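You operate a simulated robot arm through the tools that you are given. There is no shell and no other tool.

The job below is to be done with a simulated two-armed robot. You get a single attempt, and the scene is never put back.

JOB
Put three bands on the coil on the turning plate.
Fine: one band each with the plate lever at 1, 2 and 3; leave the tying arm up.

Only the result counts: the job must be done as asked and must still hold three seconds after the hand-in. Knocking over, shifting, dropping, spilling or breaking anything else fails it.

ROBOT AND FRAMES
Two 7-joint arms with two-finger grippers on one trunk that stands fixed in place. Base frame: the origin is at the foot of the trunk, x ahead of it, y to its left, z up. Readings come in mm, degrees, newtons and seconds.
The left shoulder is at [60, 179, 1287], the right one opposite. With the tool pointing down near the work surface each hand reaches from about 100 to 600 mm from the base axis, measured 20 degrees to its own side. Payload 1.96 kg a hand.
Tool frame (each hand has its own): the origin (TCP) lies between the finger pads and is the grasp point; the fingertips stand 20 mm ahead of it; z points along the fingers, y is the line along which they close. Largest opening 72 mm; the body of the gripper starts 38 mm behind the TCP.
Orientation is told as [roll, pitch, yaw] about the base's x, y, z axes, in that order, counted from this pose: with the fingers straight down and closing along the base's y, the tool's x points along the base's -x, its y along +y and its z along -z.

CONTROLS
- The arms move only by the tool arm_command. It takes "left_plan", "right_plan" or both (then of equal length, played together; a hand with none holds still); each is a list of rows, each an object (a shift or turn left out is 0, a gripper value left out holds the last) with "delta_pos": the shift along the tool's x, y, z in mm, a list of three; "angular": the turn, a rotation vector about the tool's x, y, z in degrees, a list of three; "jaw": the closure in counts, from 0 (fully open) to 255 (shut). In form: [{"delta_pos": [tx, ty, tz], "angular": [ax, ay, az], "jaw": jaw}, ...]. A call has 1 to 20 rows; each row is the pose to reach, as a shift and turn from the pose commanded when the call began, along the tool's axes at that moment. Rows are played at 5 a second. More than 50 mm and 8.6 degrees between two rows, or a gripper value outside its range, and nothing of the call is played. A pose out of reach is approached as far as the arm can. The call stops where the force on the tool passes 50 N (or 10 N more than at its start, if that is more) or the arm is blocked; 0.2 s more then pass. Each finger travels about 153 mm/s and halts on what it meets, pressing with about 24 N; the grip force reading is that of the motor and also rises with nothing between the fingers. The clock runs only during rows and for 0.2 s after the last one: add rows that repeat a pose to give the fingers time. It gives the time, the measured TCP pose, the force on the tool (base axes), the opening and the grip force at its end, in the units of the frame above (readings bear some noise), with the torque about the TCP (base axes, N m) and any sound that the robot's microphone picked up.
- Cameras (640 x 400 px; columns grow to the right, rows downward): "scene" is now at [-4.1, 9.8, 1832.2]; the picture's right is [0.33, -0.94, 0.00], its down [-0.83, -0.29, -0.47] and it looks along [0.45, 0.16, -0.88] (base axes); focal length 314 px, centre (320, 200). "left" rides on the left gripper at [71, -19, -82] in its tool frame; the picture's right is [0.26, 0.97, 0.00], its down [-0.67, 0.18, -0.72] and it looks along [-0.69, 0.19, 0.70] (tool axes); focal length 280 px, centre (320, 200). "right" rides on the right gripper at [71, 19, -82] in its tool frame; the picture's right is [-0.26, 0.96, 0.00], its down [-0.67, -0.18, -0.72] and it looks along [-0.69, -0.19, 0.70] (tool axes); focal length 280 px, centre (320, 200). There is no depth. A picture from a camera that has moved, and an enlarged one, comes with that camera's place and axes in the base frame and with its lens. The place of the scene camera against the robot may be out by one fixed shift of up to 25 mm in any direction.
- camera(camera): a new picture of that camera. The clock stands still meanwhile.
- raise_lower(by): slides the trunk up (or, below 0, down) by that many mm; the arms and the scene camera ride with it, the base frame stays. It gives what a move gives, with no picture.
- pan_tilt(pan, tilt): turns the head with the scene camera to pan (to the left, within 86 degrees either way) and tilt (down, from -29 to 69), counted from straight ahead of the robot. It gives what a move gives.
- zoom(camera, box): a new picture of the part [left, top, right, bottom] of that camera's present view, enlarged. The clock stands still meanwhile.
- close_job(): hands the job in; it is judged then, once.

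Places have to be worked out from the pictures, the camera data and where the tool is seen. Open the grippers and draw the arms clear of the work before you hand the job in, unless the task says otherwise.

The tools are called as a command line: name --argument value ..., lists and objects as JSON in quotes. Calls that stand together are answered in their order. arm_command: Moves the arms, as the interface text tells. Its arguments: {"type":"object","properties":{"left_plan":{"type":"array","items":{"type":"object","properties":{"delta_pos":{"type":"array","items":{"type":"number"}},"angular":{"type":"array","items":{"type":"number"}},"jaw":{"type":"number"}}}},"right_plan":{"type":"array","items":{"type":"object","properties":{"delta_pos":{"type":"array","items":{"type":"number"}},"angular":{"type":"array","items":{"type":"number"}},"jaw":{"type":"number"}}}}},"required":[]} The other tools are called the same way: raise_lower (by) slides the trunk up or down; pan_tilt (pan, tilt) turns the head that bears the scene camera; camera (camera) takes a picture; zoom (camera, box) takes an enlarged picture of a part of a camera's view; close_job () hands the job in.

At the start:

```text
clock: 0.0
left_position: [354.0, 190.6, 1316.8]
left_tcp_rot: [0.0, 0.0, 0.0]
left_ft_force: [-0.2, -0.8, -0.5]
left_torque: [0.03, 0.03, 0.0]
left_opening: 71.8
left_grasp_force: 0.0
right_position: [378.8, -133.4, 1287.0]
right_tcp_rot: [0.0, 0.0, 0.0]
right_ft_force: [1.4, 0.0, 0.1]
right_torque: [0.02, 0.02, 0.0]
right_opening: 72.0
right_grasp_force: 0.1
trunk travel left (down, up): [-932.0, 58.0]
head pan, tilt: [19.3, 61.8]
```

scene: 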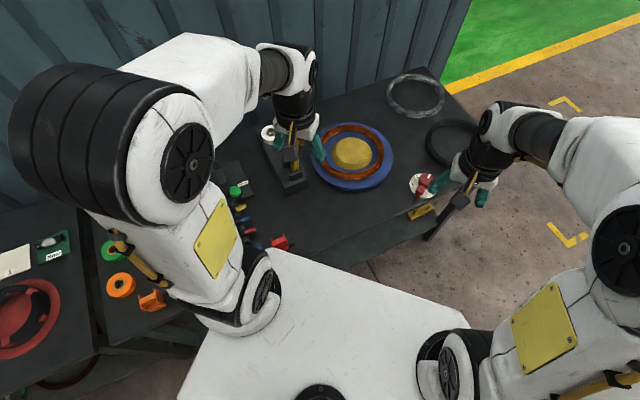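
right: 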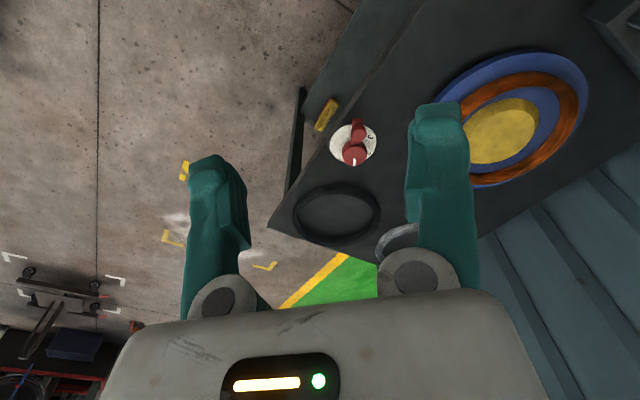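
left: 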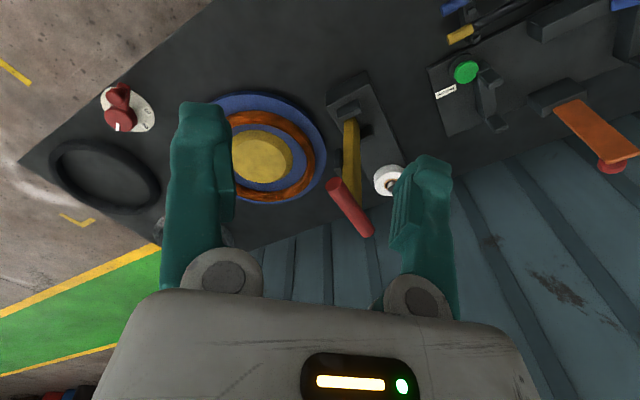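

The pictures show a coil on a blue turning plate, a red lever on a dial near the table edge, and a tying arm with a red handle next to a tape roll. I'll zoom in on each to understand the machine.

zoom --camera "left" --box '[300, 40, 460, 240]'

zoom --camera "left" --box '[80, 60, 180, 160]'

zoom --camera "left" --box '[420, 0, 640, 200]'

zoom --camera "scene" --box '[220, 80, 480, 260]'

zoom --camera "right" --box '[280, 80, 420, 260]'

```text
2.00 times, centred on (380, 140) of left
camera zoom: at [283.6, 170.3, 1399.3], right [-0.26, 0.97, 0.0], down [0.67, 0.18, 0.72], along [0.69, 0.19, -0.7], focal length 561 px, centre (200, 320)
```

zoom: 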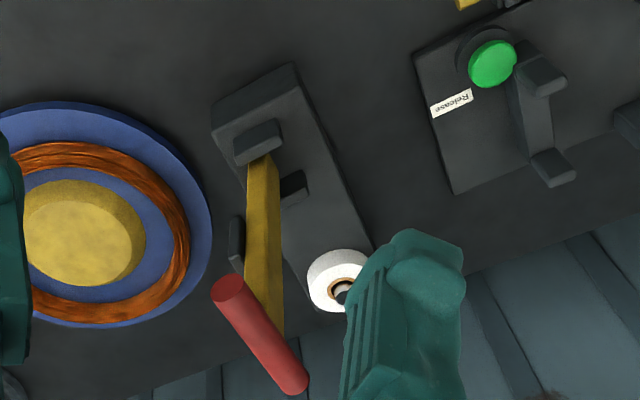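

```text
4.00 times, centred on (130, 110) of left
camera zoom: at [283.6, 170.3, 1399.3], right [-0.26, 0.97, 0.0], down [0.67, 0.18, 0.72], along [0.69, 0.19, -0.7], focal length 1122 px, centre (1080, 560)
```

zoom: 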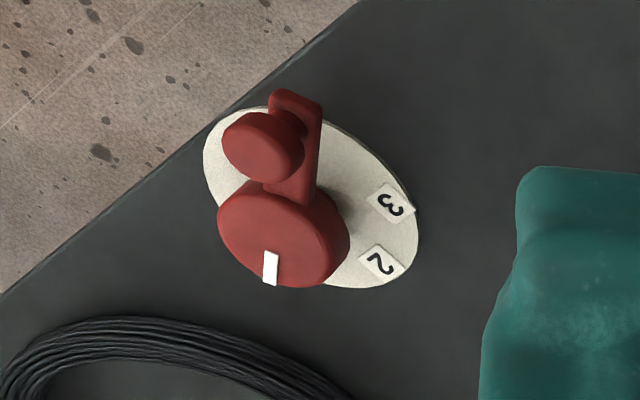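

```text
2.00 times, centred on (530, 100) of left
camera zoom: at [283.6, 170.3, 1399.3], right [-0.26, 0.97, 0.0], down [0.67, 0.18, 0.72], along [0.69, 0.19, -0.7], focal length 561 px, centre (-100, 400)
```

zoom: 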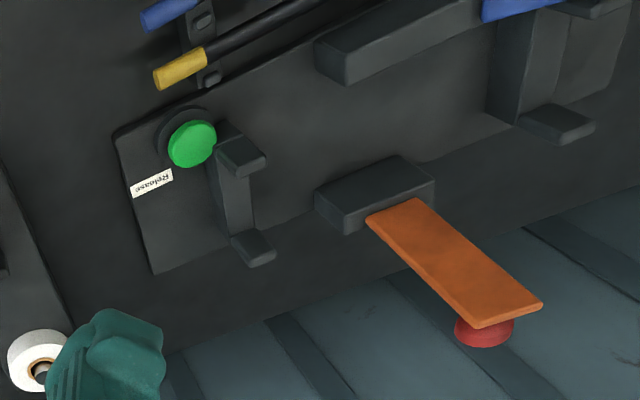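

```text
2.22 times, centred on (350, 170) of scene
camera zoom: at [-4.1, 9.8, 1832.2], right [0.33, -0.94, 0.0], down [-0.83, -0.29, -0.47], along [0.45, 0.16, -0.88], focal length 697 px, centre (253, 267)
```

zoom: 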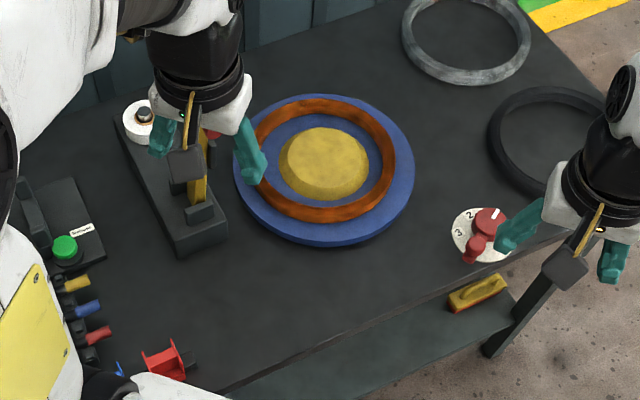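

```text
2.22 times, centred on (350, 170) of right
camera zoom: at [307.2, -114.3, 1369.3], right [0.26, 0.96, 0.0], down [0.67, -0.18, 0.72], along [0.69, -0.19, -0.7], focal length 623 px, centre (253, 267)
```

zoom: 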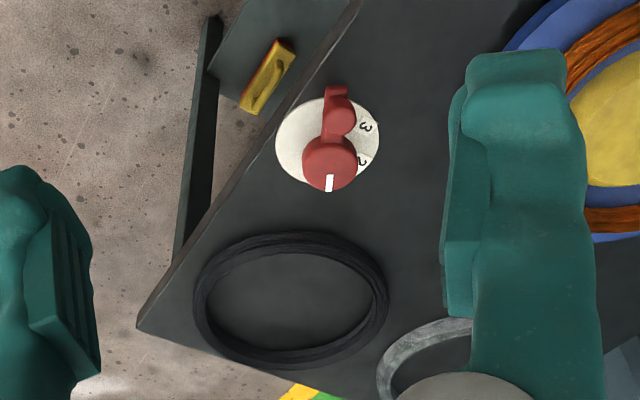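

The dial hub triangulates to about [677, -141, 903]. I'll move the left hand up and to the left so that the scene camera sees the tying machine and the left camera gives a second baseline.

arm_command --left_plan '[{"delta_pos": [20, 40, 0]}, {"delta_pos": [40, 80, 0]}, {"delta_pos": [60, 120, 0]}, {"delta_pos": [80, 160, 0]}, {"delta_pos": [100, 200, 0]}]'

camera --camera "left"

zoom --camera "scene" --box '[180, 80, 440, 260]'

```text
clock: 1.2
left_position: [250.9, 390.5, 1314.8]
left_tcp_rot: [-0.1, 0.1, -0.1]
left_ft_force: [-0.6, 0.1, -0.3]
left_torque: [-0.03, 0.02, -0.03]
left_opening: 72.0
left_grasp_force: 0.0
right_position: [378.7, -132.1, 1287.2]
right_tcp_rot: [0.1, 0.0, 0.0]
right_ft_force: [-0.5, 0.1, -0.1]
right_torque: [-0.04, 0.0, -0.02]
right_opening: 71.6
right_grasp_force: 0.0
trunk travel left (down, up): [-932.0, 58.0]
head pan, tilt: [19.3, 61.8]
```

```text
taken
camera left: at [181.6, 371.2, 1396.4], right [-0.26, 0.97, 0.0], down [0.67, 0.18, 0.71], along [0.69, 0.19, -0.7], focal length 280 px, centre (320, 200)
```

left: 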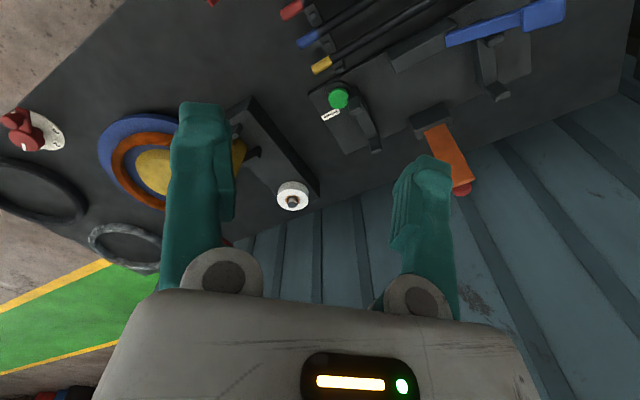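

```text
2.22 times, centred on (310, 170) of scene
camera zoom: at [-4.5, 11.6, 1832.2], right [0.33, -0.94, 0.0], down [-0.83, -0.29, -0.47], along [0.45, 0.16, -0.88], focal length 697 px, centre (342, 267)
```

zoom: 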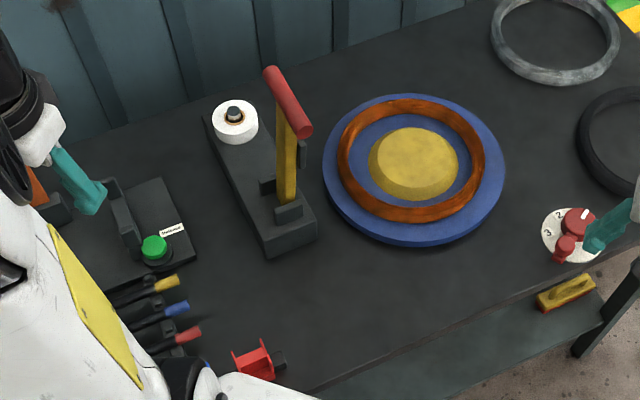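

The machine is now in view, so I'll zoom into the tying arm, the dial and the release box for detail.

zoom --camera "scene" --box '[255, 95, 335, 190]'

zoom --camera "scene" --box '[390, 150, 440, 200]'

zoom --camera "left" --box '[200, 80, 340, 230]'

zoom --camera "left" --box '[260, 0, 580, 200]'

zoom --camera "scene" --box '[0, 100, 260, 400]'

```text
4.21 times, centred on (295, 142) of scene
camera zoom: at [-4.5, 11.6, 1832.2], right [0.33, -0.94, 0.0], down [-0.83, -0.29, -0.47], along [0.45, 0.16, -0.88], focal length 1322 px, centre (425, 442)
```

zoom: 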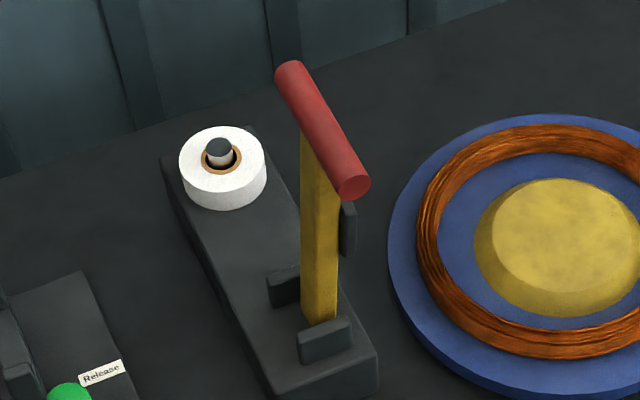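

```text
8.00 times, centred on (415, 175) of scene
camera zoom: at [-4.5, 11.6, 1832.2], right [0.33, -0.94, 0.0], down [-0.83, -0.29, -0.47], along [0.45, 0.16, -0.88], focal length 2511 px, centre (-440, 400)
```

zoom: 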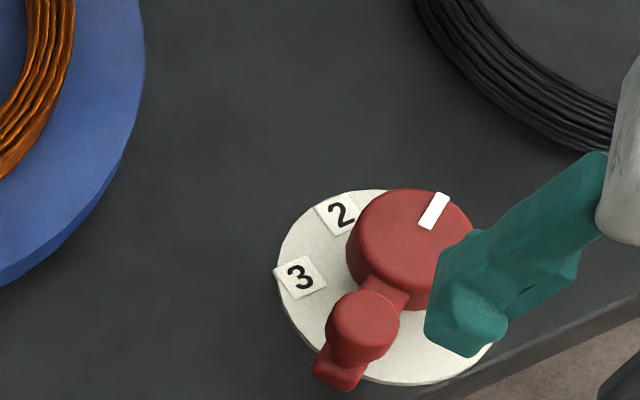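

```text
2.67 times, centred on (270, 155) of left
camera zoom: at [181.6, 371.2, 1396.4], right [-0.26, 0.97, 0.0], down [0.67, 0.18, 0.71], along [0.69, 0.19, -0.7], focal length 748 px, centre (453, 320)
```

zoom: 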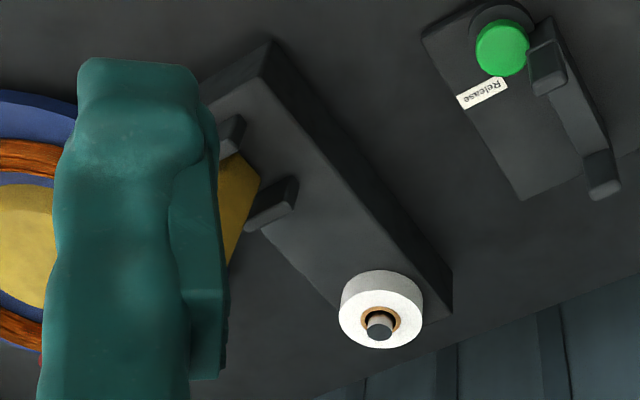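

```text
2.00 times, centred on (420, 100) of left
camera zoom: at [181.6, 371.2, 1396.4], right [-0.26, 0.97, 0.0], down [0.67, 0.18, 0.71], along [0.69, 0.19, -0.7], focal length 561 px, centre (120, 400)
```

zoom: 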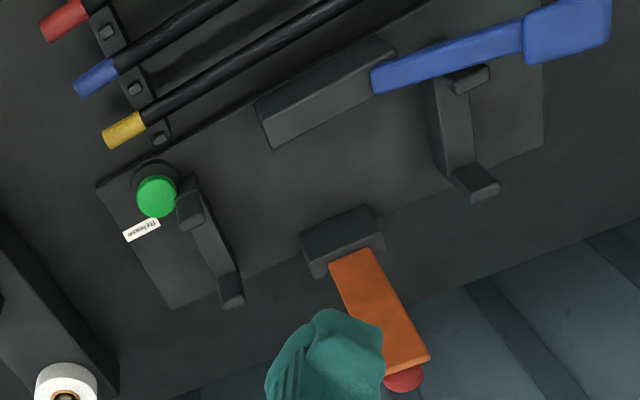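

```text
1.33 times, centred on (130, 250) of scene
camera zoom: at [-4.5, 11.6, 1832.2], right [0.33, -0.94, 0.0], down [-0.83, -0.29, -0.47], along [0.45, 0.16, -0.88], focal length 418 px, centre (573, 133)
```

zoom: 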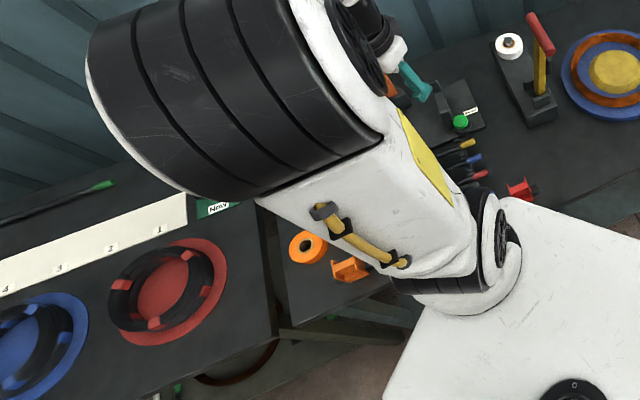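

The tying arm looks like it pivots about an axis along its base and swings towards the coil, with a red handle bar at roughly [604, 284, 1025]. I'll bring the right hand over for extra viewpoints to pin the geometry down.

arm_command --right_plan '[{"delta_pos": [0, 40, 0]}, {"delta_pos": [0, 80, 0]}, {"delta_pos": [0, 120, 0]}, {"delta_pos": [0, 160, 0]}, {"delta_pos": [0, 200, 0]}, {"delta_pos": [0, 230, 0]}]'

camera --camera "right"

zoom --camera "scene" --box '[380, 130, 460, 220]'

```text
clock: 2.6
left_position: [252.6, 389.3, 1315.6]
left_tcp_rot: [-0.1, -0.1, 0.0]
left_ft_force: [-0.3, 0.1, -0.4]
left_torque: [-0.01, -0.03, 0.01]
left_opening: 72.1
left_grasp_force: 0.1
right_position: [376.7, 76.2, 1287.5]
right_tcp_rot: [0.2, -0.1, 0.0]
right_ft_force: [0.8, -0.3, 1.3]
right_torque: [0.0, 0.01, 0.0]
right_opening: 71.8
right_grasp_force: 0.0
right hand out of reach, approached as far as the arm can: row 6
trunk travel left (down, up): [-932.0, 58.0]
head pan, tilt: [19.3, 61.8]
```

```text
taken
camera right: at [306.0, 95.7, 1369.4], right [0.26, 0.96, 0.0], down [0.67, -0.18, 0.72], along [0.69, -0.19, -0.7], focal length 280 px, centre (320, 200)
```

right: 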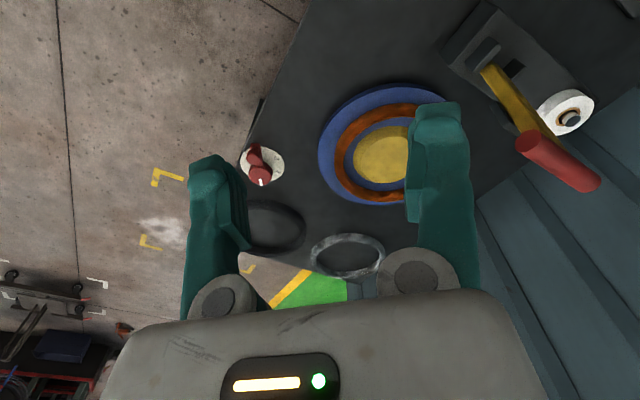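

```text
4.44 times, centred on (420, 175) of scene
camera zoom: at [-4.7, 9.9, 1832.2], right [0.33, -0.94, 0.0], down [-0.83, -0.29, -0.47], along [0.45, 0.16, -0.88], focal length 1395 px, centre (-124, 311)
```

zoom: 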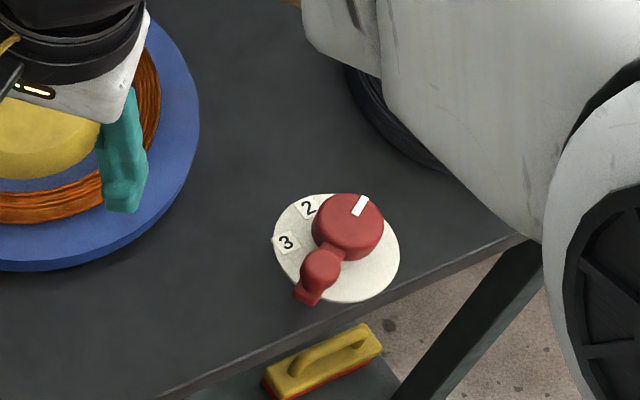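

The right camera now sees the tying machine clearly from the coil side. I'll zoom in on it and on the dial.

zoom --camera "right" --box '[430, 0, 630, 200]'

zoom --camera "right" --box '[220, 125, 310, 205]'

```text
2.00 times, centred on (530, 100) of right
camera zoom: at [306.0, 95.7, 1369.4], right [0.26, 0.96, 0.0], down [0.67, -0.18, 0.72], along [0.69, -0.19, -0.7], focal length 561 px, centre (-100, 400)
```

zoom: 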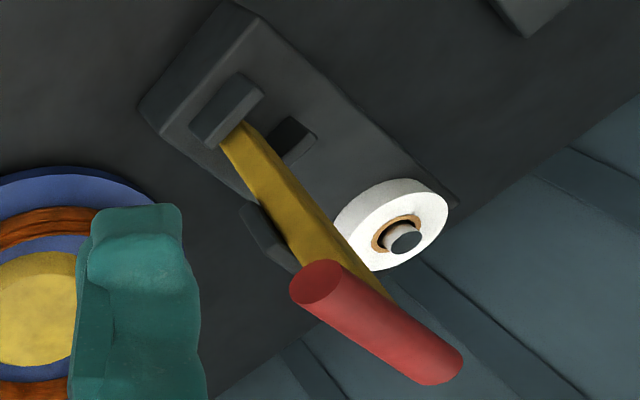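

```text
5.00 times, centred on (265, 165) of right
camera zoom: at [306.0, 95.7, 1369.4], right [0.26, 0.96, 0.0], down [0.67, -0.18, 0.72], along [0.69, -0.19, -0.7], focal length 1402 px, centre (595, 375)
```

zoom: 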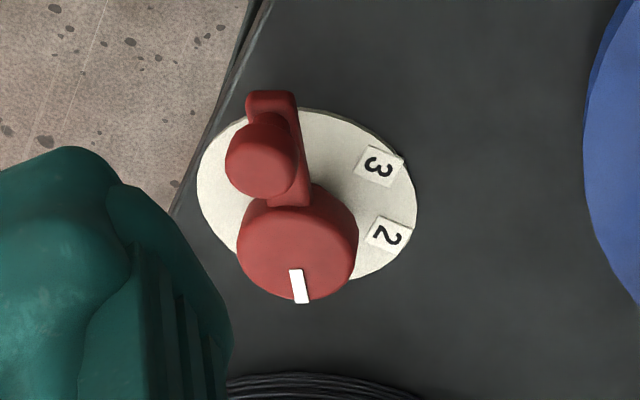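

Triangulation gives the handle bar ends at about [510, 251, 1135] and [578, 321, 1142], the arm foot at [543, 304, 906], the coil centre at about [679, 148], the dial hub at [652, -132] and the knob at [599, -123, 921]. The pointer is already at 1. I'll bring the right hand back and lower the trunk for better reach.

arm_command --right_plan '[{"delta_pos": [10, -45, 0]}, {"delta_pos": [20, -90, 0]}, {"delta_pos": [30, -135, 0]}, {"delta_pos": [40, -180, 0]}, {"delta_pos": [50, -225, 0]}, {"delta_pos": [50, -260, 0]}]'

raise_lower --by -100

camera --camera "scene"

camera --camera "left"

```text
clock: 4.0
left_position: [254.2, 388.8, 1315.2]
left_tcp_rot: [0.0, 0.0, 0.0]
left_ft_force: [1.6, -0.6, 0.7]
left_torque: [0.0, 0.05, 0.0]
left_opening: 72.1
left_grasp_force: 0.0
right_position: [325.7, -187.0, 1283.7]
right_tcp_rot: [0.1, 0.1, 0.1]
right_ft_force: [0.1, 0.2, -0.2]
right_torque: [-0.04, 0.01, 0.02]
right_opening: 72.0
right_grasp_force: 0.1
trunk travel left (down, up): [-932.0, 58.0]
head pan, tilt: [19.3, 61.8]
```

```text
clock: 5.3
left_position: [252.5, 389.1, 1215.0]
left_tcp_rot: [0.0, 0.0, 0.0]
left_ft_force: [-0.3, -0.9, 0.0]
left_torque: [-0.05, 0.01, 0.01]
left_opening: 71.8
left_grasp_force: 0.1
right_position: [324.8, -184.0, 1185.2]
right_tcp_rot: [-0.1, 0.0, 0.0]
right_ft_force: [-0.8, -0.8, 0.0]
right_torque: [0.0, 0.02, 0.04]
right_opening: 72.0
right_grasp_force: 0.1
trunk travel left (down, up): [-832.0, 158.0]
head pan, tilt: [19.3, 61.8]
```

```text
taken
camera scene: at [-4.2, 9.8, 1732.3], right [0.33, -0.94, 0.0], down [-0.83, -0.29, -0.47], along [0.45, 0.16, -0.88], focal length 314 px, centre (320, 200)
```

scene: 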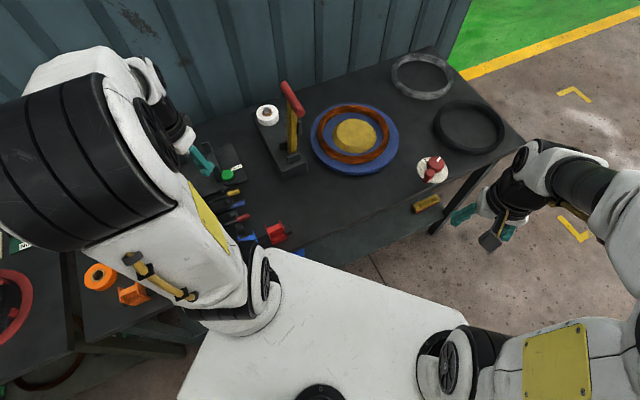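

```text
taken
camera left: at [182.3, 369.4, 1296.8], right [-0.26, 0.97, 0.0], down [0.67, 0.18, 0.72], along [0.69, 0.19, -0.7], focal length 280 px, centre (320, 200)
```

left: 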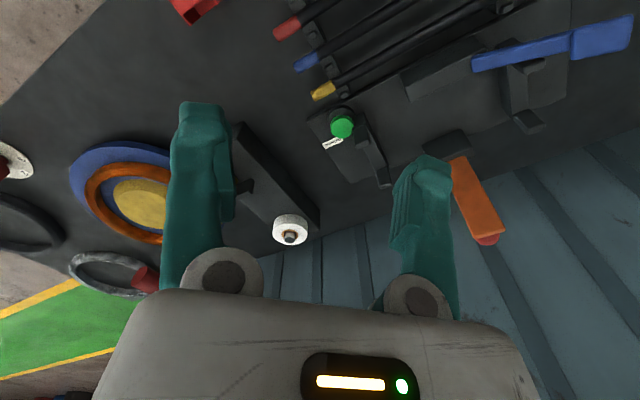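

Everything stayed put. Next I'll turn the left hand (yaw +45°, tilted 45° so the fingers point towards the coil and down) while moving it towards the back of the handle bar.

arm_command --left_plan '[{"delta_pos": [-16.7, -5.6, -2.2], "angular": [4.73, -1.96, -4.73]}, {"delta_pos": [-33.3, -11.1, -4.4], "angular": [9.47, -3.92, -9.47]}, {"delta_pos": [-50, -16.7, -6.7], "angular": [14.2, -5.88, -14.2]}, {"delta_pos": [-66.7, -22.2, -8.9], "angular": [18.93, -7.84, -18.93]}, {"delta_pos": [-83.3, -27.8, -11.1], "angular": [23.67, -9.81, -23.67]}, {"delta_pos": [-100, -33.3, -13.3], "angular": [28.4, -11.77, -28.4]}, {"delta_pos": [-116.7, -38.9, -15.6], "angular": [33.13, -13.73, -33.13]}, {"delta_pos": [-133.3, -44.4, -17.8], "angular": [37.87, -15.69, -37.87]}, {"delta_pos": [-150, -50, -20], "angular": [42.6, -17.65, -42.6]}]'

camera --camera "left"

camera --camera "scene"

```text
clock: 7.3
left_position: [401.1, 338.7, 1235.1]
left_tcp_rot: [-44.9, -0.2, 45.4]
left_ft_force: [0.1, 0.5, -0.3]
left_torque: [0.01, 0.02, -0.04]
left_opening: 72.0
left_grasp_force: 0.0
left hand out of reach, approached as far as the arm can: row 1, 2, 3, 4, 5, 6, 7, 8
right_position: [324.3, -185.0, 1184.9]
right_tcp_rot: [0.1, 0.1, 0.0]
right_ft_force: [-0.2, 0.5, 0.3]
right_torque: [-0.02, 0.04, -0.01]
right_opening: 72.0
right_grasp_force: 0.0
trunk travel left (down, up): [-832.0, 158.0]
head pan, tilt: [19.3, 61.8]
```

```text
taken
camera left: at [321.6, 318.4, 1306.3], right [-0.67, 0.3, -0.68], down [0.02, 0.92, 0.38], along [0.74, 0.24, -0.62], focal length 280 px, centre (320, 200)
```

left: 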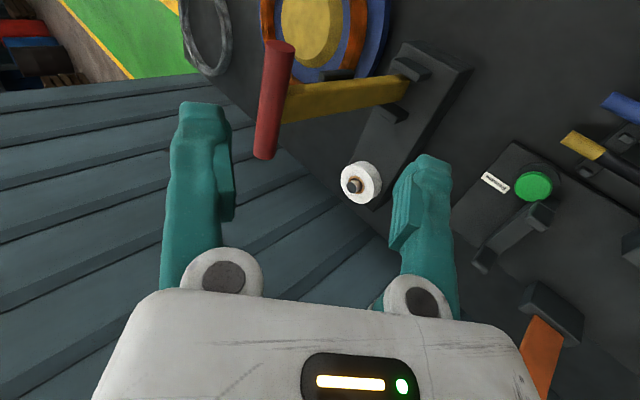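

```text
taken
camera scene: at [-3.3, 10.6, 1732.2], right [0.33, -0.94, 0.0], down [-0.83, -0.29, -0.47], along [0.45, 0.16, -0.88], focal length 314 px, centre (320, 200)
```

scene: 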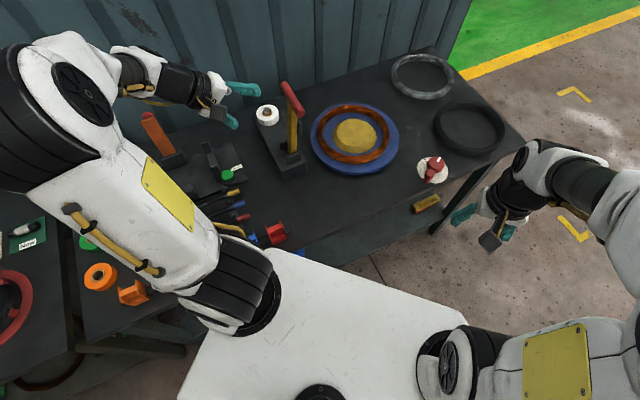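

The pose was reached and the handle bar is visible ahead. I'll zoom in to re-measure it.

zoom --camera "left" --box '[220, 20, 480, 220]'

```text
2.00 times, centred on (350, 120) of left
camera zoom: at [321.6, 318.4, 1306.3], right [-0.67, 0.3, -0.68], down [0.02, 0.92, 0.38], along [0.74, 0.24, -0.62], focal length 561 px, centre (260, 360)
```

zoom: 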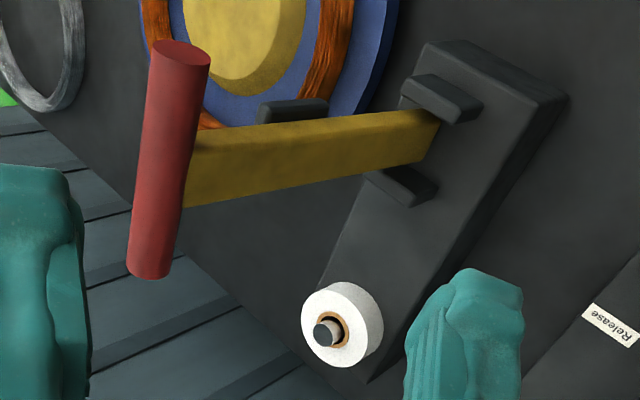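

The bar runs from about [510, 250, 1137] to [577, 327, 1144], with the arm joined at its middle and hinged between the two brackets. I'll move to a pre-approach pose behind the bar's near half, with the gripper open.

arm_command --left_plan '[{"delta_pos": [-9, -9.6, 31]}, {"delta_pos": [-18.6, -19.2, 62]}, {"delta_pos": [-27.9, -28.9, 92.6]}, {"delta_pos": [-27.9, -28.9, 92.6]}]'

camera --camera "left"

zoom --camera "scene" --box '[200, 60, 360, 190]'

```text
clock: 8.3
left_position: [454.4, 280.0, 1217.6]
left_tcp_rot: [-45.0, 0.0, 45.0]
left_ft_force: [0.1, 0.5, -0.3]
left_torque: [0.03, -0.02, -0.04]
left_opening: 72.0
left_grasp_force: 0.0
left hand out of reach, approached as far as the arm can: row 1, 2, 3, 4
right_position: [325.4, -184.7, 1185.2]
right_tcp_rot: [0.1, 0.0, 0.0]
right_ft_force: [0.6, -0.4, -0.9]
right_torque: [-0.02, 0.0, -0.02]
right_opening: 71.7
right_grasp_force: 0.0
trunk travel left (down, up): [-832.0, 158.0]
head pan, tilt: [19.3, 61.8]
```

```text
taken
camera left: at [373.4, 260.0, 1289.5], right [-0.67, 0.3, -0.68], down [0.03, 0.93, 0.38], along [0.74, 0.23, -0.63], focal length 280 px, centre (320, 200)
```

left: 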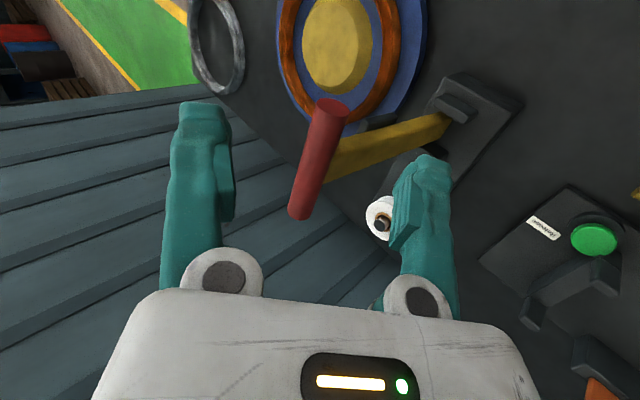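

```text
3.08 times, centred on (280, 125) of scene
camera zoom: at [-3.8, 10.2, 1732.2], right [0.33, -0.94, 0.0], down [-0.83, -0.29, -0.47], along [0.45, 0.16, -0.88], focal length 966 px, centre (443, 431)
```

zoom: 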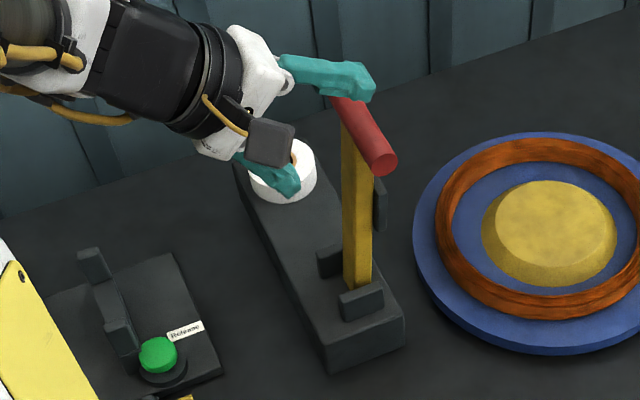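

With the 45° tilt the arm fell short at [454, 280, 1218], which looks like a joint limit rather than distance. I'll reduce the tilt to about 20° here and see whether the pose becomes reachable.

arm_command --left_plan '[{"angular": [-8, 0, 0]}, {"angular": [-16, 0, 0]}, {"angular": [-24, 0, 0]}, {"angular": [-24, 0, 0]}]'

camera --camera "left"

```text
clock: 9.3
left_position: [455.1, 279.1, 1217.1]
left_tcp_rot: [-20.8, -0.1, 44.9]
left_ft_force: [-0.2, -0.5, -0.3]
left_torque: [-0.03, -0.02, 0.0]
left_opening: 72.0
left_grasp_force: 0.1
right_position: [324.7, -184.7, 1184.5]
right_tcp_rot: [0.0, 0.0, 0.0]
right_ft_force: [-1.1, 1.0, -0.3]
right_torque: [-0.01, -0.04, 0.02]
right_opening: 72.0
right_grasp_force: 0.0
trunk travel left (down, up): [-832.0, 158.0]
head pan, tilt: [19.3, 61.8]
```

```text
taken
camera left: at [396.9, 237.0, 1299.7], right [-0.82, 0.45, -0.34], down [0.18, 0.78, 0.6], along [0.54, 0.44, -0.72], focal length 280 px, centre (320, 200)
```

left: 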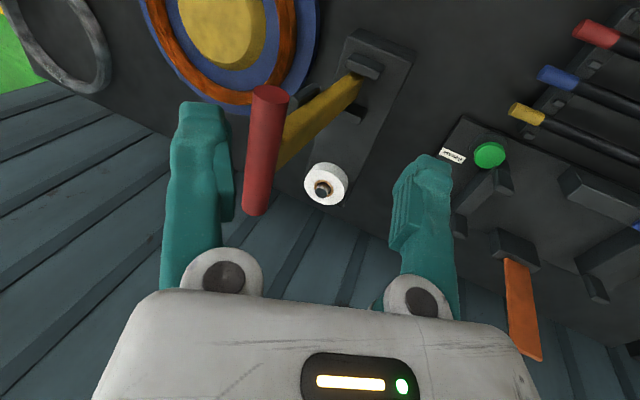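

The reduced tilt was taken exactly. Now I'll move to the pre-approach point above the bar's near half, at about [503, 276, 1198].

arm_command --left_plan '[{"delta_pos": [-16, -13.5, 15]}, {"delta_pos": [-31.8, -26.9, 30.6]}, {"delta_pos": [-31.8, -26.9, 30.6]}]'

camera --camera "left"

zoom --camera "scene" --box '[200, 60, 360, 190]'

```text
clock: 10.1
left_position: [465.4, 270.2, 1215.9]
left_tcp_rot: [-21.0, 0.1, 45.0]
left_ft_force: [0.6, 0.1, 0.1]
left_torque: [-0.01, 0.0, 0.01]
left_opening: 72.2
left_grasp_force: 0.0
left hand out of reach, approached as far as the arm can: row 1, 2, 3
right_position: [324.8, -185.8, 1185.3]
right_tcp_rot: [-0.1, 0.1, 0.0]
right_ft_force: [-0.6, 0.0, -0.8]
right_torque: [-0.01, 0.03, -0.03]
right_opening: 71.9
right_grasp_force: 0.1
trunk travel left (down, up): [-832.0, 158.0]
head pan, tilt: [19.3, 61.8]
```

```text
taken
camera left: at [407.7, 226.8, 1299.6], right [-0.82, 0.45, -0.35], down [0.17, 0.78, 0.6], along [0.54, 0.44, -0.72], focal length 280 px, centre (320, 200)
```

left: 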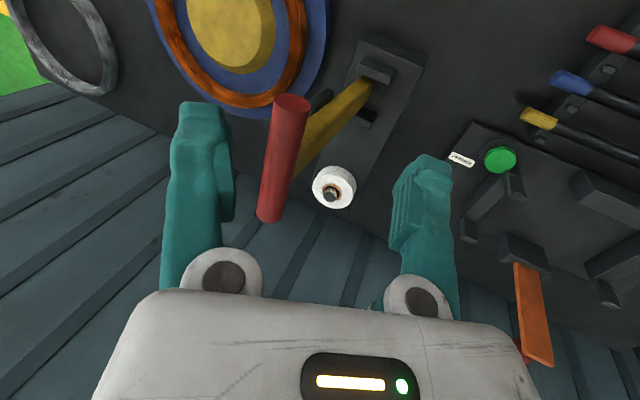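

```text
3.08 times, centred on (280, 125) of scene
camera zoom: at [-4.2, 10.0, 1732.2], right [0.33, -0.94, 0.0], down [-0.83, -0.29, -0.47], along [0.45, 0.16, -0.88], focal length 966 px, centre (443, 431)
```

zoom: 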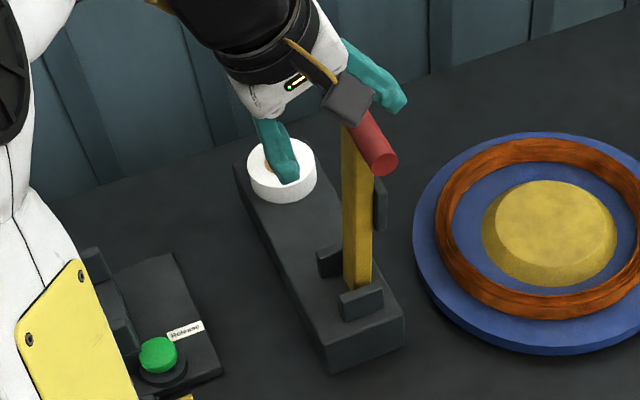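

Reach seems limited because the wrist sits too high above the shoulder. I'll raise the trunk by 100 mm so the hand works lower relative to the shoulder, then re-try the pre-approach.

raise_lower --by 100

arm_command --left_plan '[{"delta_pos": [-6, 4, 23]}, {"delta_pos": [-12, 7, 46]}, {"delta_pos": [-18, 10, 69]}, {"delta_pos": [-24, 14, 92]}, {"delta_pos": [-31, 19, 118]}, {"delta_pos": [-31, 19, 118]}]'

camera --camera "left"

```text
clock: 11.5
left_position: [465.4, 269.4, 1316.3]
left_tcp_rot: [-21.0, 0.0, 45.0]
left_ft_force: [0.5, 0.7, 0.3]
left_torque: [-0.02, -0.01, -0.02]
left_opening: 72.1
left_grasp_force: 0.0
right_position: [324.5, -185.6, 1284.5]
right_tcp_rot: [0.0, 0.0, 0.0]
right_ft_force: [-0.1, -0.7, 1.2]
right_torque: [-0.02, -0.02, 0.0]
right_opening: 72.2
right_grasp_force: 0.0
trunk travel left (down, up): [-932.0, 58.0]
head pan, tilt: [19.3, 61.8]
```

```text
clock: 12.9
left_position: [435.7, 249.3, 1264.2]
left_tcp_rot: [-20.9, -0.1, 45.0]
left_ft_force: [-0.1, -0.7, 0.4]
left_torque: [-0.01, 0.0, -0.03]
left_opening: 72.0
left_grasp_force: 0.1
left hand out of reach, approached as far as the arm can: row 1, 2, 3, 4, 5, 6
right_position: [325.8, -185.7, 1284.4]
right_tcp_rot: [0.0, 0.1, 0.0]
right_ft_force: [-0.8, -0.2, -0.5]
right_torque: [-0.03, 0.02, 0.03]
right_opening: 72.2
right_grasp_force: 0.0
trunk travel left (down, up): [-932.0, 58.0]
head pan, tilt: [19.3, 61.8]
```

```text
taken
camera left: at [377.1, 208.3, 1347.2], right [-0.82, 0.45, -0.35], down [0.17, 0.78, 0.6], along [0.54, 0.44, -0.72], focal length 280 px, centre (320, 200)
```

left: 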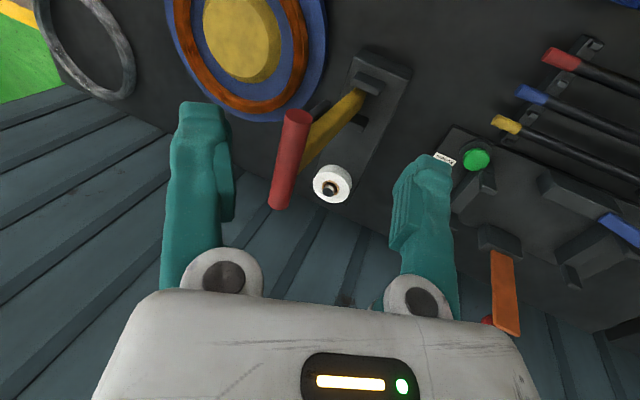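

The limit got tighter, so it isn't plain distance; it depends on orientation. I'll level the tilt (fingers straight down, yaw 45) and probe forward to learn what is reachable.

arm_command --left_plan '[{"angular": [-7, 0, 0]}, {"angular": [-14, 0, 0]}, {"angular": [-21, 0, 0]}]'

arm_command --left_plan '[{"delta_pos": [-20, 0, 0]}, {"delta_pos": [-40, 0, 0]}, {"delta_pos": [-60, 0, 0]}, {"delta_pos": [-80, 0, 0]}]'

```text
clock: 13.7
left_position: [412.8, 251.9, 1278.5]
left_tcp_rot: [0.2, -0.2, 45.0]
left_ft_force: [0.1, -0.1, -0.2]
left_torque: [0.0, 0.0, 0.02]
left_opening: 72.0
left_grasp_force: 0.0
left hand out of reach, approached as far as the arm can: row 1, 2, 3
right_position: [323.8, -189.0, 1285.4]
right_tcp_rot: [0.0, 0.1, 0.0]
right_ft_force: [-0.4, -1.0, -0.6]
right_torque: [0.02, -0.03, 0.02]
right_opening: 71.9
right_grasp_force: 0.0
trunk travel left (down, up): [-932.0, 58.0]
head pan, tilt: [19.3, 61.8]
```

```text
clock: 14.7
left_position: [420.2, 294.8, 1298.4]
left_tcp_rot: [-0.2, -0.3, 45.1]
left_ft_force: [0.1, 0.7, 0.4]
left_torque: [0.04, 0.02, -0.01]
left_opening: 72.2
left_grasp_force: 0.0
left hand out of reach, approached as far as the arm can: row 1, 2, 3, 4
right_position: [323.4, -183.9, 1285.7]
right_tcp_rot: [0.0, 0.0, 0.0]
right_ft_force: [0.4, -0.5, 0.0]
right_torque: [0.01, 0.0, -0.02]
right_opening: 72.3
right_grasp_force: 0.1
trunk travel left (down, up): [-932.0, 58.0]
head pan, tilt: [19.3, 61.8]
```

Fingers straight down made it worse, and lower hand positions reach less far. So I'll test the opposite: raise the hand relative to the shoulder and reach forward at the same time.

arm_command --left_plan '[{"delta_pos": [0, 0, -40]}, {"delta_pos": [0, 0, -80]}, {"delta_pos": [0, 0, -120]}, {"delta_pos": [-20, -20, -120]}, {"delta_pos": [-40, -40, -120]}, {"delta_pos": [-60, -60, -120]}, {"delta_pos": [-80, -60, -120]}, {"delta_pos": [-100, -60, -120]}]'

camera --camera "scene"

```text
clock: 16.5
left_position: [423.4, 288.4, 1299.0]
left_tcp_rot: [-0.5, -0.6, 45.0]
left_ft_force: [-0.8, -0.2, -0.3]
left_torque: [0.0, 0.0, 0.0]
left_opening: 72.0
left_grasp_force: 0.1
left hand out of reach, approached as far as the arm can: row 1, 2, 3, 4, 5, 6, 7, 8
right_position: [324.8, -185.1, 1284.6]
right_tcp_rot: [0.0, 0.1, 0.0]
right_ft_force: [0.3, -0.2, -0.8]
right_torque: [0.01, 0.04, -0.02]
right_opening: 72.0
right_grasp_force: 0.1
trunk travel left (down, up): [-932.0, 58.0]
head pan, tilt: [19.3, 61.8]
```

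```text
taken
camera scene: at [-3.7, 10.3, 1832.2], right [0.33, -0.94, 0.0], down [-0.83, -0.29, -0.47], along [0.45, 0.16, -0.88], focal length 314 px, centre (320, 200)
```

scene: 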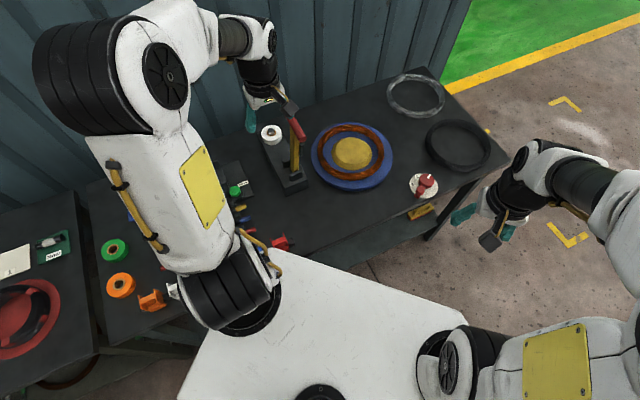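

Upwards is blocked too, so a joint limit is in play for this yawed posture. I'll go back to the default orientation near the start pose, then probe reach at a lower height over the free area in front of the coil.

arm_command --left_plan '[{"delta_pos": [19, -4, 1.5], "angular": [0, 0, 7.5]}, {"delta_pos": [38, -8, 3], "angular": [0, 0, 15]}, {"delta_pos": [57, -12, 4.5], "angular": [0, 0, 22.5]}, {"delta_pos": [76, -16, 6], "angular": [0, 0, 30]}, {"delta_pos": [95, -20, 7.5], "angular": [0, 0, 37.5]}, {"delta_pos": [113.8, -24.8, 9], "angular": [0, 0, 45]}, {"delta_pos": [113.8, -24.8, 9], "angular": [0, 0, 45]}]'

arm_command --left_plan '[{"delta_pos": [0, -7, 30]}, {"delta_pos": [0, -14, 60]}, {"delta_pos": [0, -21, 90]}, {"delta_pos": [0, -28, 120]}, {"delta_pos": [0, -34, 150]}, {"delta_pos": [-30, -34, 150]}, {"delta_pos": [-60, -34, 150]}, {"delta_pos": [-90, -34, 150]}, {"delta_pos": [-120, -34, 150]}, {"delta_pos": [-150, -34, 150]}]'

```text
clock: 18.1
left_position: [364.4, 193.4, 1295.9]
left_tcp_rot: [0.1, 0.0, -0.1]
left_ft_force: [-1.1, 0.5, -0.5]
left_torque: [0.02, -0.04, 0.01]
left_opening: 72.0
left_grasp_force: 0.0
right_position: [324.8, -185.3, 1284.9]
right_tcp_rot: [0.0, -0.1, 0.0]
right_ft_force: [-1.1, 0.7, 0.3]
right_torque: [0.0, -0.01, 0.01]
right_opening: 72.0
right_grasp_force: 0.0
trunk travel left (down, up): [-932.0, 58.0]
head pan, tilt: [19.3, 61.8]
```

```text
clock: 20.3
left_position: [378.2, 181.3, 1244.6]
left_tcp_rot: [0.1, 0.0, 0.0]
left_ft_force: [0.0, 0.0, 0.4]
left_torque: [0.01, 0.01, -0.01]
left_opening: 71.8
left_grasp_force: 0.0
left hand out of reach, approached as far as the arm can: row 3, 4, 5, 6, 7, 8, 9, 10
right_position: [325.3, -185.9, 1285.1]
right_tcp_rot: [-0.1, -0.1, 0.0]
right_ft_force: [-0.3, -0.6, 0.2]
right_torque: [0.01, -0.02, 0.01]
right_opening: 72.0
right_grasp_force: 0.0
trunk travel left (down, up): [-932.0, 58.0]
head pan, tilt: [19.3, 61.8]
```

Even in the default orientation the hand can't go below about 1245 here, so the arm works at or above shoulder height and the trunk must come down a lot. I'll lower it 150 mm, with both hands over clear space, then raise the hands and probe again.

raise_lower --by -150

arm_command --left_plan '[{"delta_pos": [0, 0, -40]}, {"delta_pos": [0, 0, -80]}, {"delta_pos": [0, 0, -120]}, {"delta_pos": [0, 0, -160]}, {"delta_pos": [-30, 0, -160]}, {"delta_pos": [-60, 0, -160]}, {"delta_pos": [-90, 0, -160]}, {"delta_pos": [-120, 0, -160]}]'

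camera --camera "scene"

```text
clock: 22.0
left_position: [378.2, 182.0, 1093.9]
left_tcp_rot: [0.0, 0.0, 0.0]
left_ft_force: [-0.3, -0.5, 0.0]
left_torque: [-0.01, 0.02, -0.03]
left_opening: 72.2
left_grasp_force: 0.0
right_position: [323.3, -186.0, 1134.3]
right_tcp_rot: [0.1, 0.1, 0.0]
right_ft_force: [0.2, 0.6, 0.0]
right_torque: [0.0, 0.0, 0.02]
right_opening: 71.9
right_grasp_force: 0.0
trunk travel left (down, up): [-782.0, 208.0]
head pan, tilt: [19.3, 61.8]
```

```text
clock: 23.8
left_position: [407.9, 181.6, 1160.4]
left_tcp_rot: [0.0, -0.7, 0.0]
left_ft_force: [-0.1, 0.0, 0.4]
left_torque: [0.04, 0.01, 0.01]
left_opening: 71.9
left_grasp_force: 0.0
left hand out of reach, approached as far as the arm can: row 2, 3, 4, 5, 6, 7, 8
right_position: [325.8, -185.0, 1134.9]
right_tcp_rot: [0.0, 0.0, 0.0]
right_ft_force: [-0.6, 0.1, -0.6]
right_torque: [0.02, -0.03, -0.02]
right_opening: 71.7
right_grasp_force: 0.0
trunk travel left (down, up): [-782.0, 208.0]
head pan, tilt: [19.3, 61.8]
```

```text
taken
camera scene: at [-3.6, 9.7, 1682.2], right [0.33, -0.94, 0.0], down [-0.83, -0.29, -0.47], along [0.45, 0.16, -0.88], focal length 314 px, centre (320, 200)
```

scene: 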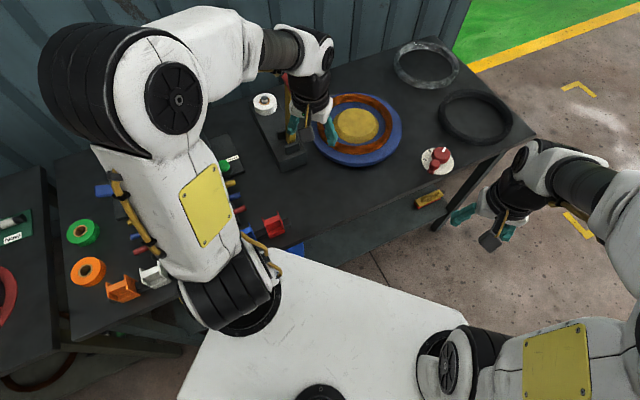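

Up is limited at the same place. I'll probe pure forward travel at about shoulder height with y shifted to 150, to stay clear of the handle.

arm_command --left_plan '[{"delta_pos": [0, -30, 30]}, {"delta_pos": [-25, -30, 30]}, {"delta_pos": [-50, -30, 30]}, {"delta_pos": [-75, -30, 30]}, {"delta_pos": [-100, -30, 30]}, {"delta_pos": [-125, -30, 30]}, {"delta_pos": [-150, -30, 30]}]'

```text
clock: 25.4
left_position: [414.9, 167.9, 1149.1]
left_tcp_rot: [-0.1, -0.4, 0.0]
left_ft_force: [-0.2, -0.1, -0.5]
left_torque: [0.02, 0.0, 0.0]
left_opening: 72.1
left_grasp_force: 0.1
left hand out of reach, approached as far as the arm can: row 1, 2, 3, 4, 5, 6, 7
right_position: [323.8, -185.2, 1134.3]
right_tcp_rot: [0.0, -0.1, 0.0]
right_ft_force: [0.2, 0.3, 0.2]
right_torque: [0.01, 0.0, 0.0]
right_opening: 71.9
right_grasp_force: 0.0
trunk travel left (down, up): [-782.0, 208.0]
head pan, tilt: [19.3, 61.8]
```

The hand is stuck at about 355 mm ahead of the shoulder with the elbow high up, so I suspect the arm's posture. I'll turn the head to look at the left arm.

pan_tilt --pan 40 --tilt 40

camera --camera "scene"

camera --camera "left"

```text
clock: 26.3
left_position: [414.5, 168.3, 1149.4]
left_tcp_rot: [0.0, -0.3, 0.0]
left_ft_force: [-0.2, 0.0, -0.5]
left_torque: [-0.01, 0.02, -0.02]
left_opening: 72.1
left_grasp_force: 0.0
right_position: [325.0, -185.0, 1134.4]
right_tcp_rot: [0.0, 0.0, 0.0]
right_ft_force: [-0.9, 0.0, 0.5]
right_torque: [0.01, -0.01, 0.01]
right_opening: 71.7
right_grasp_force: 0.1
trunk travel left (down, up): [-782.0, 208.0]
head pan, tilt: [40.0, 40.0]
```

```text
taken
camera scene: at [0.1, 42.9, 1711.0], right [0.64, -0.77, 0.0], down [-0.49, -0.41, -0.77], along [0.59, 0.49, -0.64], focal length 314 px, centre (320, 200)
```

scene: 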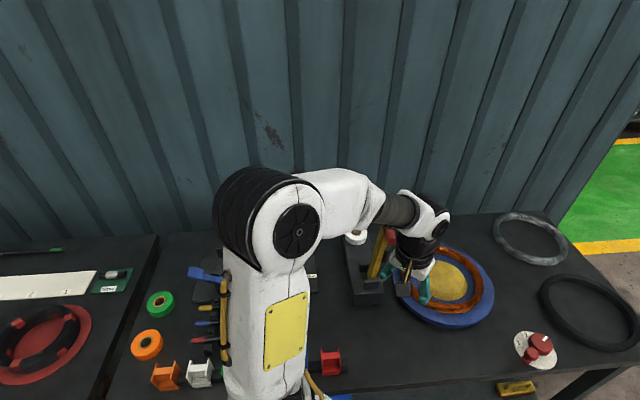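

```text
taken
camera left: at [344.3, 148.1, 1230.6], right [-0.26, 0.97, 0.0], down [0.67, 0.18, 0.72], along [0.69, 0.19, -0.69], focal length 280 px, centre (320, 200)
```

left: 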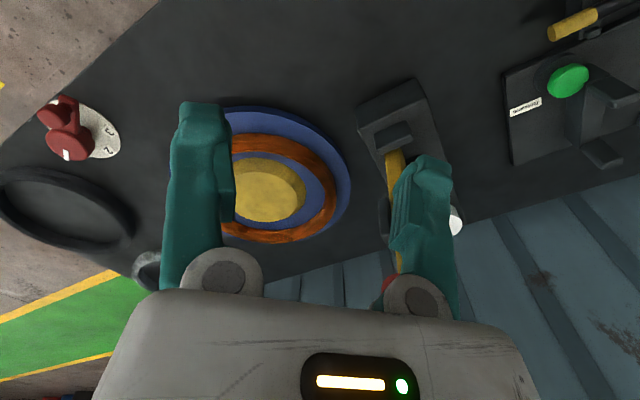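

The upper arm stands straight up, which is probably a shoulder singularity that blocks tilting forward. I'll pull the hand back, left and lower so the elbow leans out, then check the posture.

arm_command --left_plan '[{"delta_pos": [30, 25, 0]}, {"delta_pos": [60, 50, 5]}, {"delta_pos": [90, 75, 10]}, {"delta_pos": [120, 100, 20]}, {"delta_pos": [145, 125, 30]}, {"delta_pos": [165, 150, 40]}, {"delta_pos": [165, 150, 60]}, {"delta_pos": [165, 150, 80]}, {"delta_pos": [165, 150, 100]}]'

camera --camera "scene"

```text
clock: 28.3
left_position: [251.8, 319.3, 1049.5]
left_tcp_rot: [0.0, 0.0, -0.1]
left_ft_force: [0.1, -0.3, -0.4]
left_torque: [-0.01, 0.03, 0.04]
left_opening: 71.8
left_grasp_force: 0.1
right_position: [324.8, -184.7, 1134.5]
right_tcp_rot: [0.0, 0.1, 0.0]
right_ft_force: [-0.4, 0.5, 0.8]
right_torque: [0.01, 0.0, -0.03]
right_opening: 72.1
right_grasp_force: 0.0
trunk travel left (down, up): [-782.0, 208.0]
head pan, tilt: [40.0, 40.0]
```

```text
taken
camera scene: at [0.5, 43.6, 1711.1], right [0.64, -0.77, 0.0], down [-0.49, -0.41, -0.77], along [0.59, 0.49, -0.64], focal length 314 px, centre (320, 200)
```

scene: 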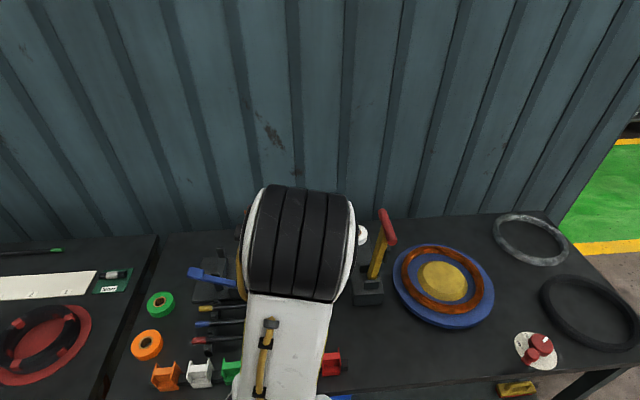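

The elbow flipped to a freer posture and the hand could go lower. I'll move forward from here at this height, keeping to y≈190 to stay clear of the tying arm.

arm_command --left_plan '[{"delta_pos": [0, -35, 0]}, {"delta_pos": [-10, -70, 0]}, {"delta_pos": [-30, -105, 0]}, {"delta_pos": [-60, -130, 0]}, {"delta_pos": [-90, -130, 0]}, {"delta_pos": [-120, -130, 0]}, {"delta_pos": [-150, -130, 0]}, {"delta_pos": [-180, -130, 0]}]'

camera --camera "scene"

```text
clock: 30.1
left_position: [436.6, 187.3, 1048.5]
left_tcp_rot: [0.0, 0.1, 0.0]
left_ft_force: [-0.1, 0.0, -0.5]
left_torque: [-0.01, 0.02, 0.0]
left_opening: 71.9
left_grasp_force: 0.2
left hand out of reach, approached as far as the arm can: row 1, 2, 3
right_position: [325.3, -184.6, 1135.4]
right_tcp_rot: [0.0, 0.1, -0.1]
right_ft_force: [-0.1, 0.5, 0.3]
right_torque: [0.01, 0.02, -0.03]
right_opening: 72.1
right_grasp_force: 0.0
trunk travel left (down, up): [-782.0, 208.0]
head pan, tilt: [40.0, 40.0]
```

```text
taken
camera scene: at [1.7, 43.3, 1711.0], right [0.64, -0.77, 0.0], down [-0.49, -0.41, -0.77], along [0.59, 0.49, -0.64], focal length 314 px, centre (320, 200)
```

scene: 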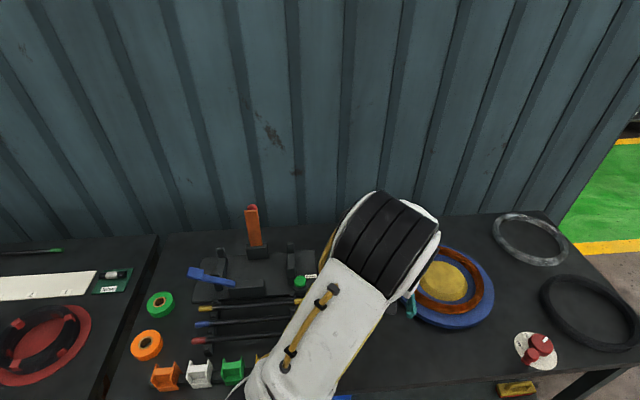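

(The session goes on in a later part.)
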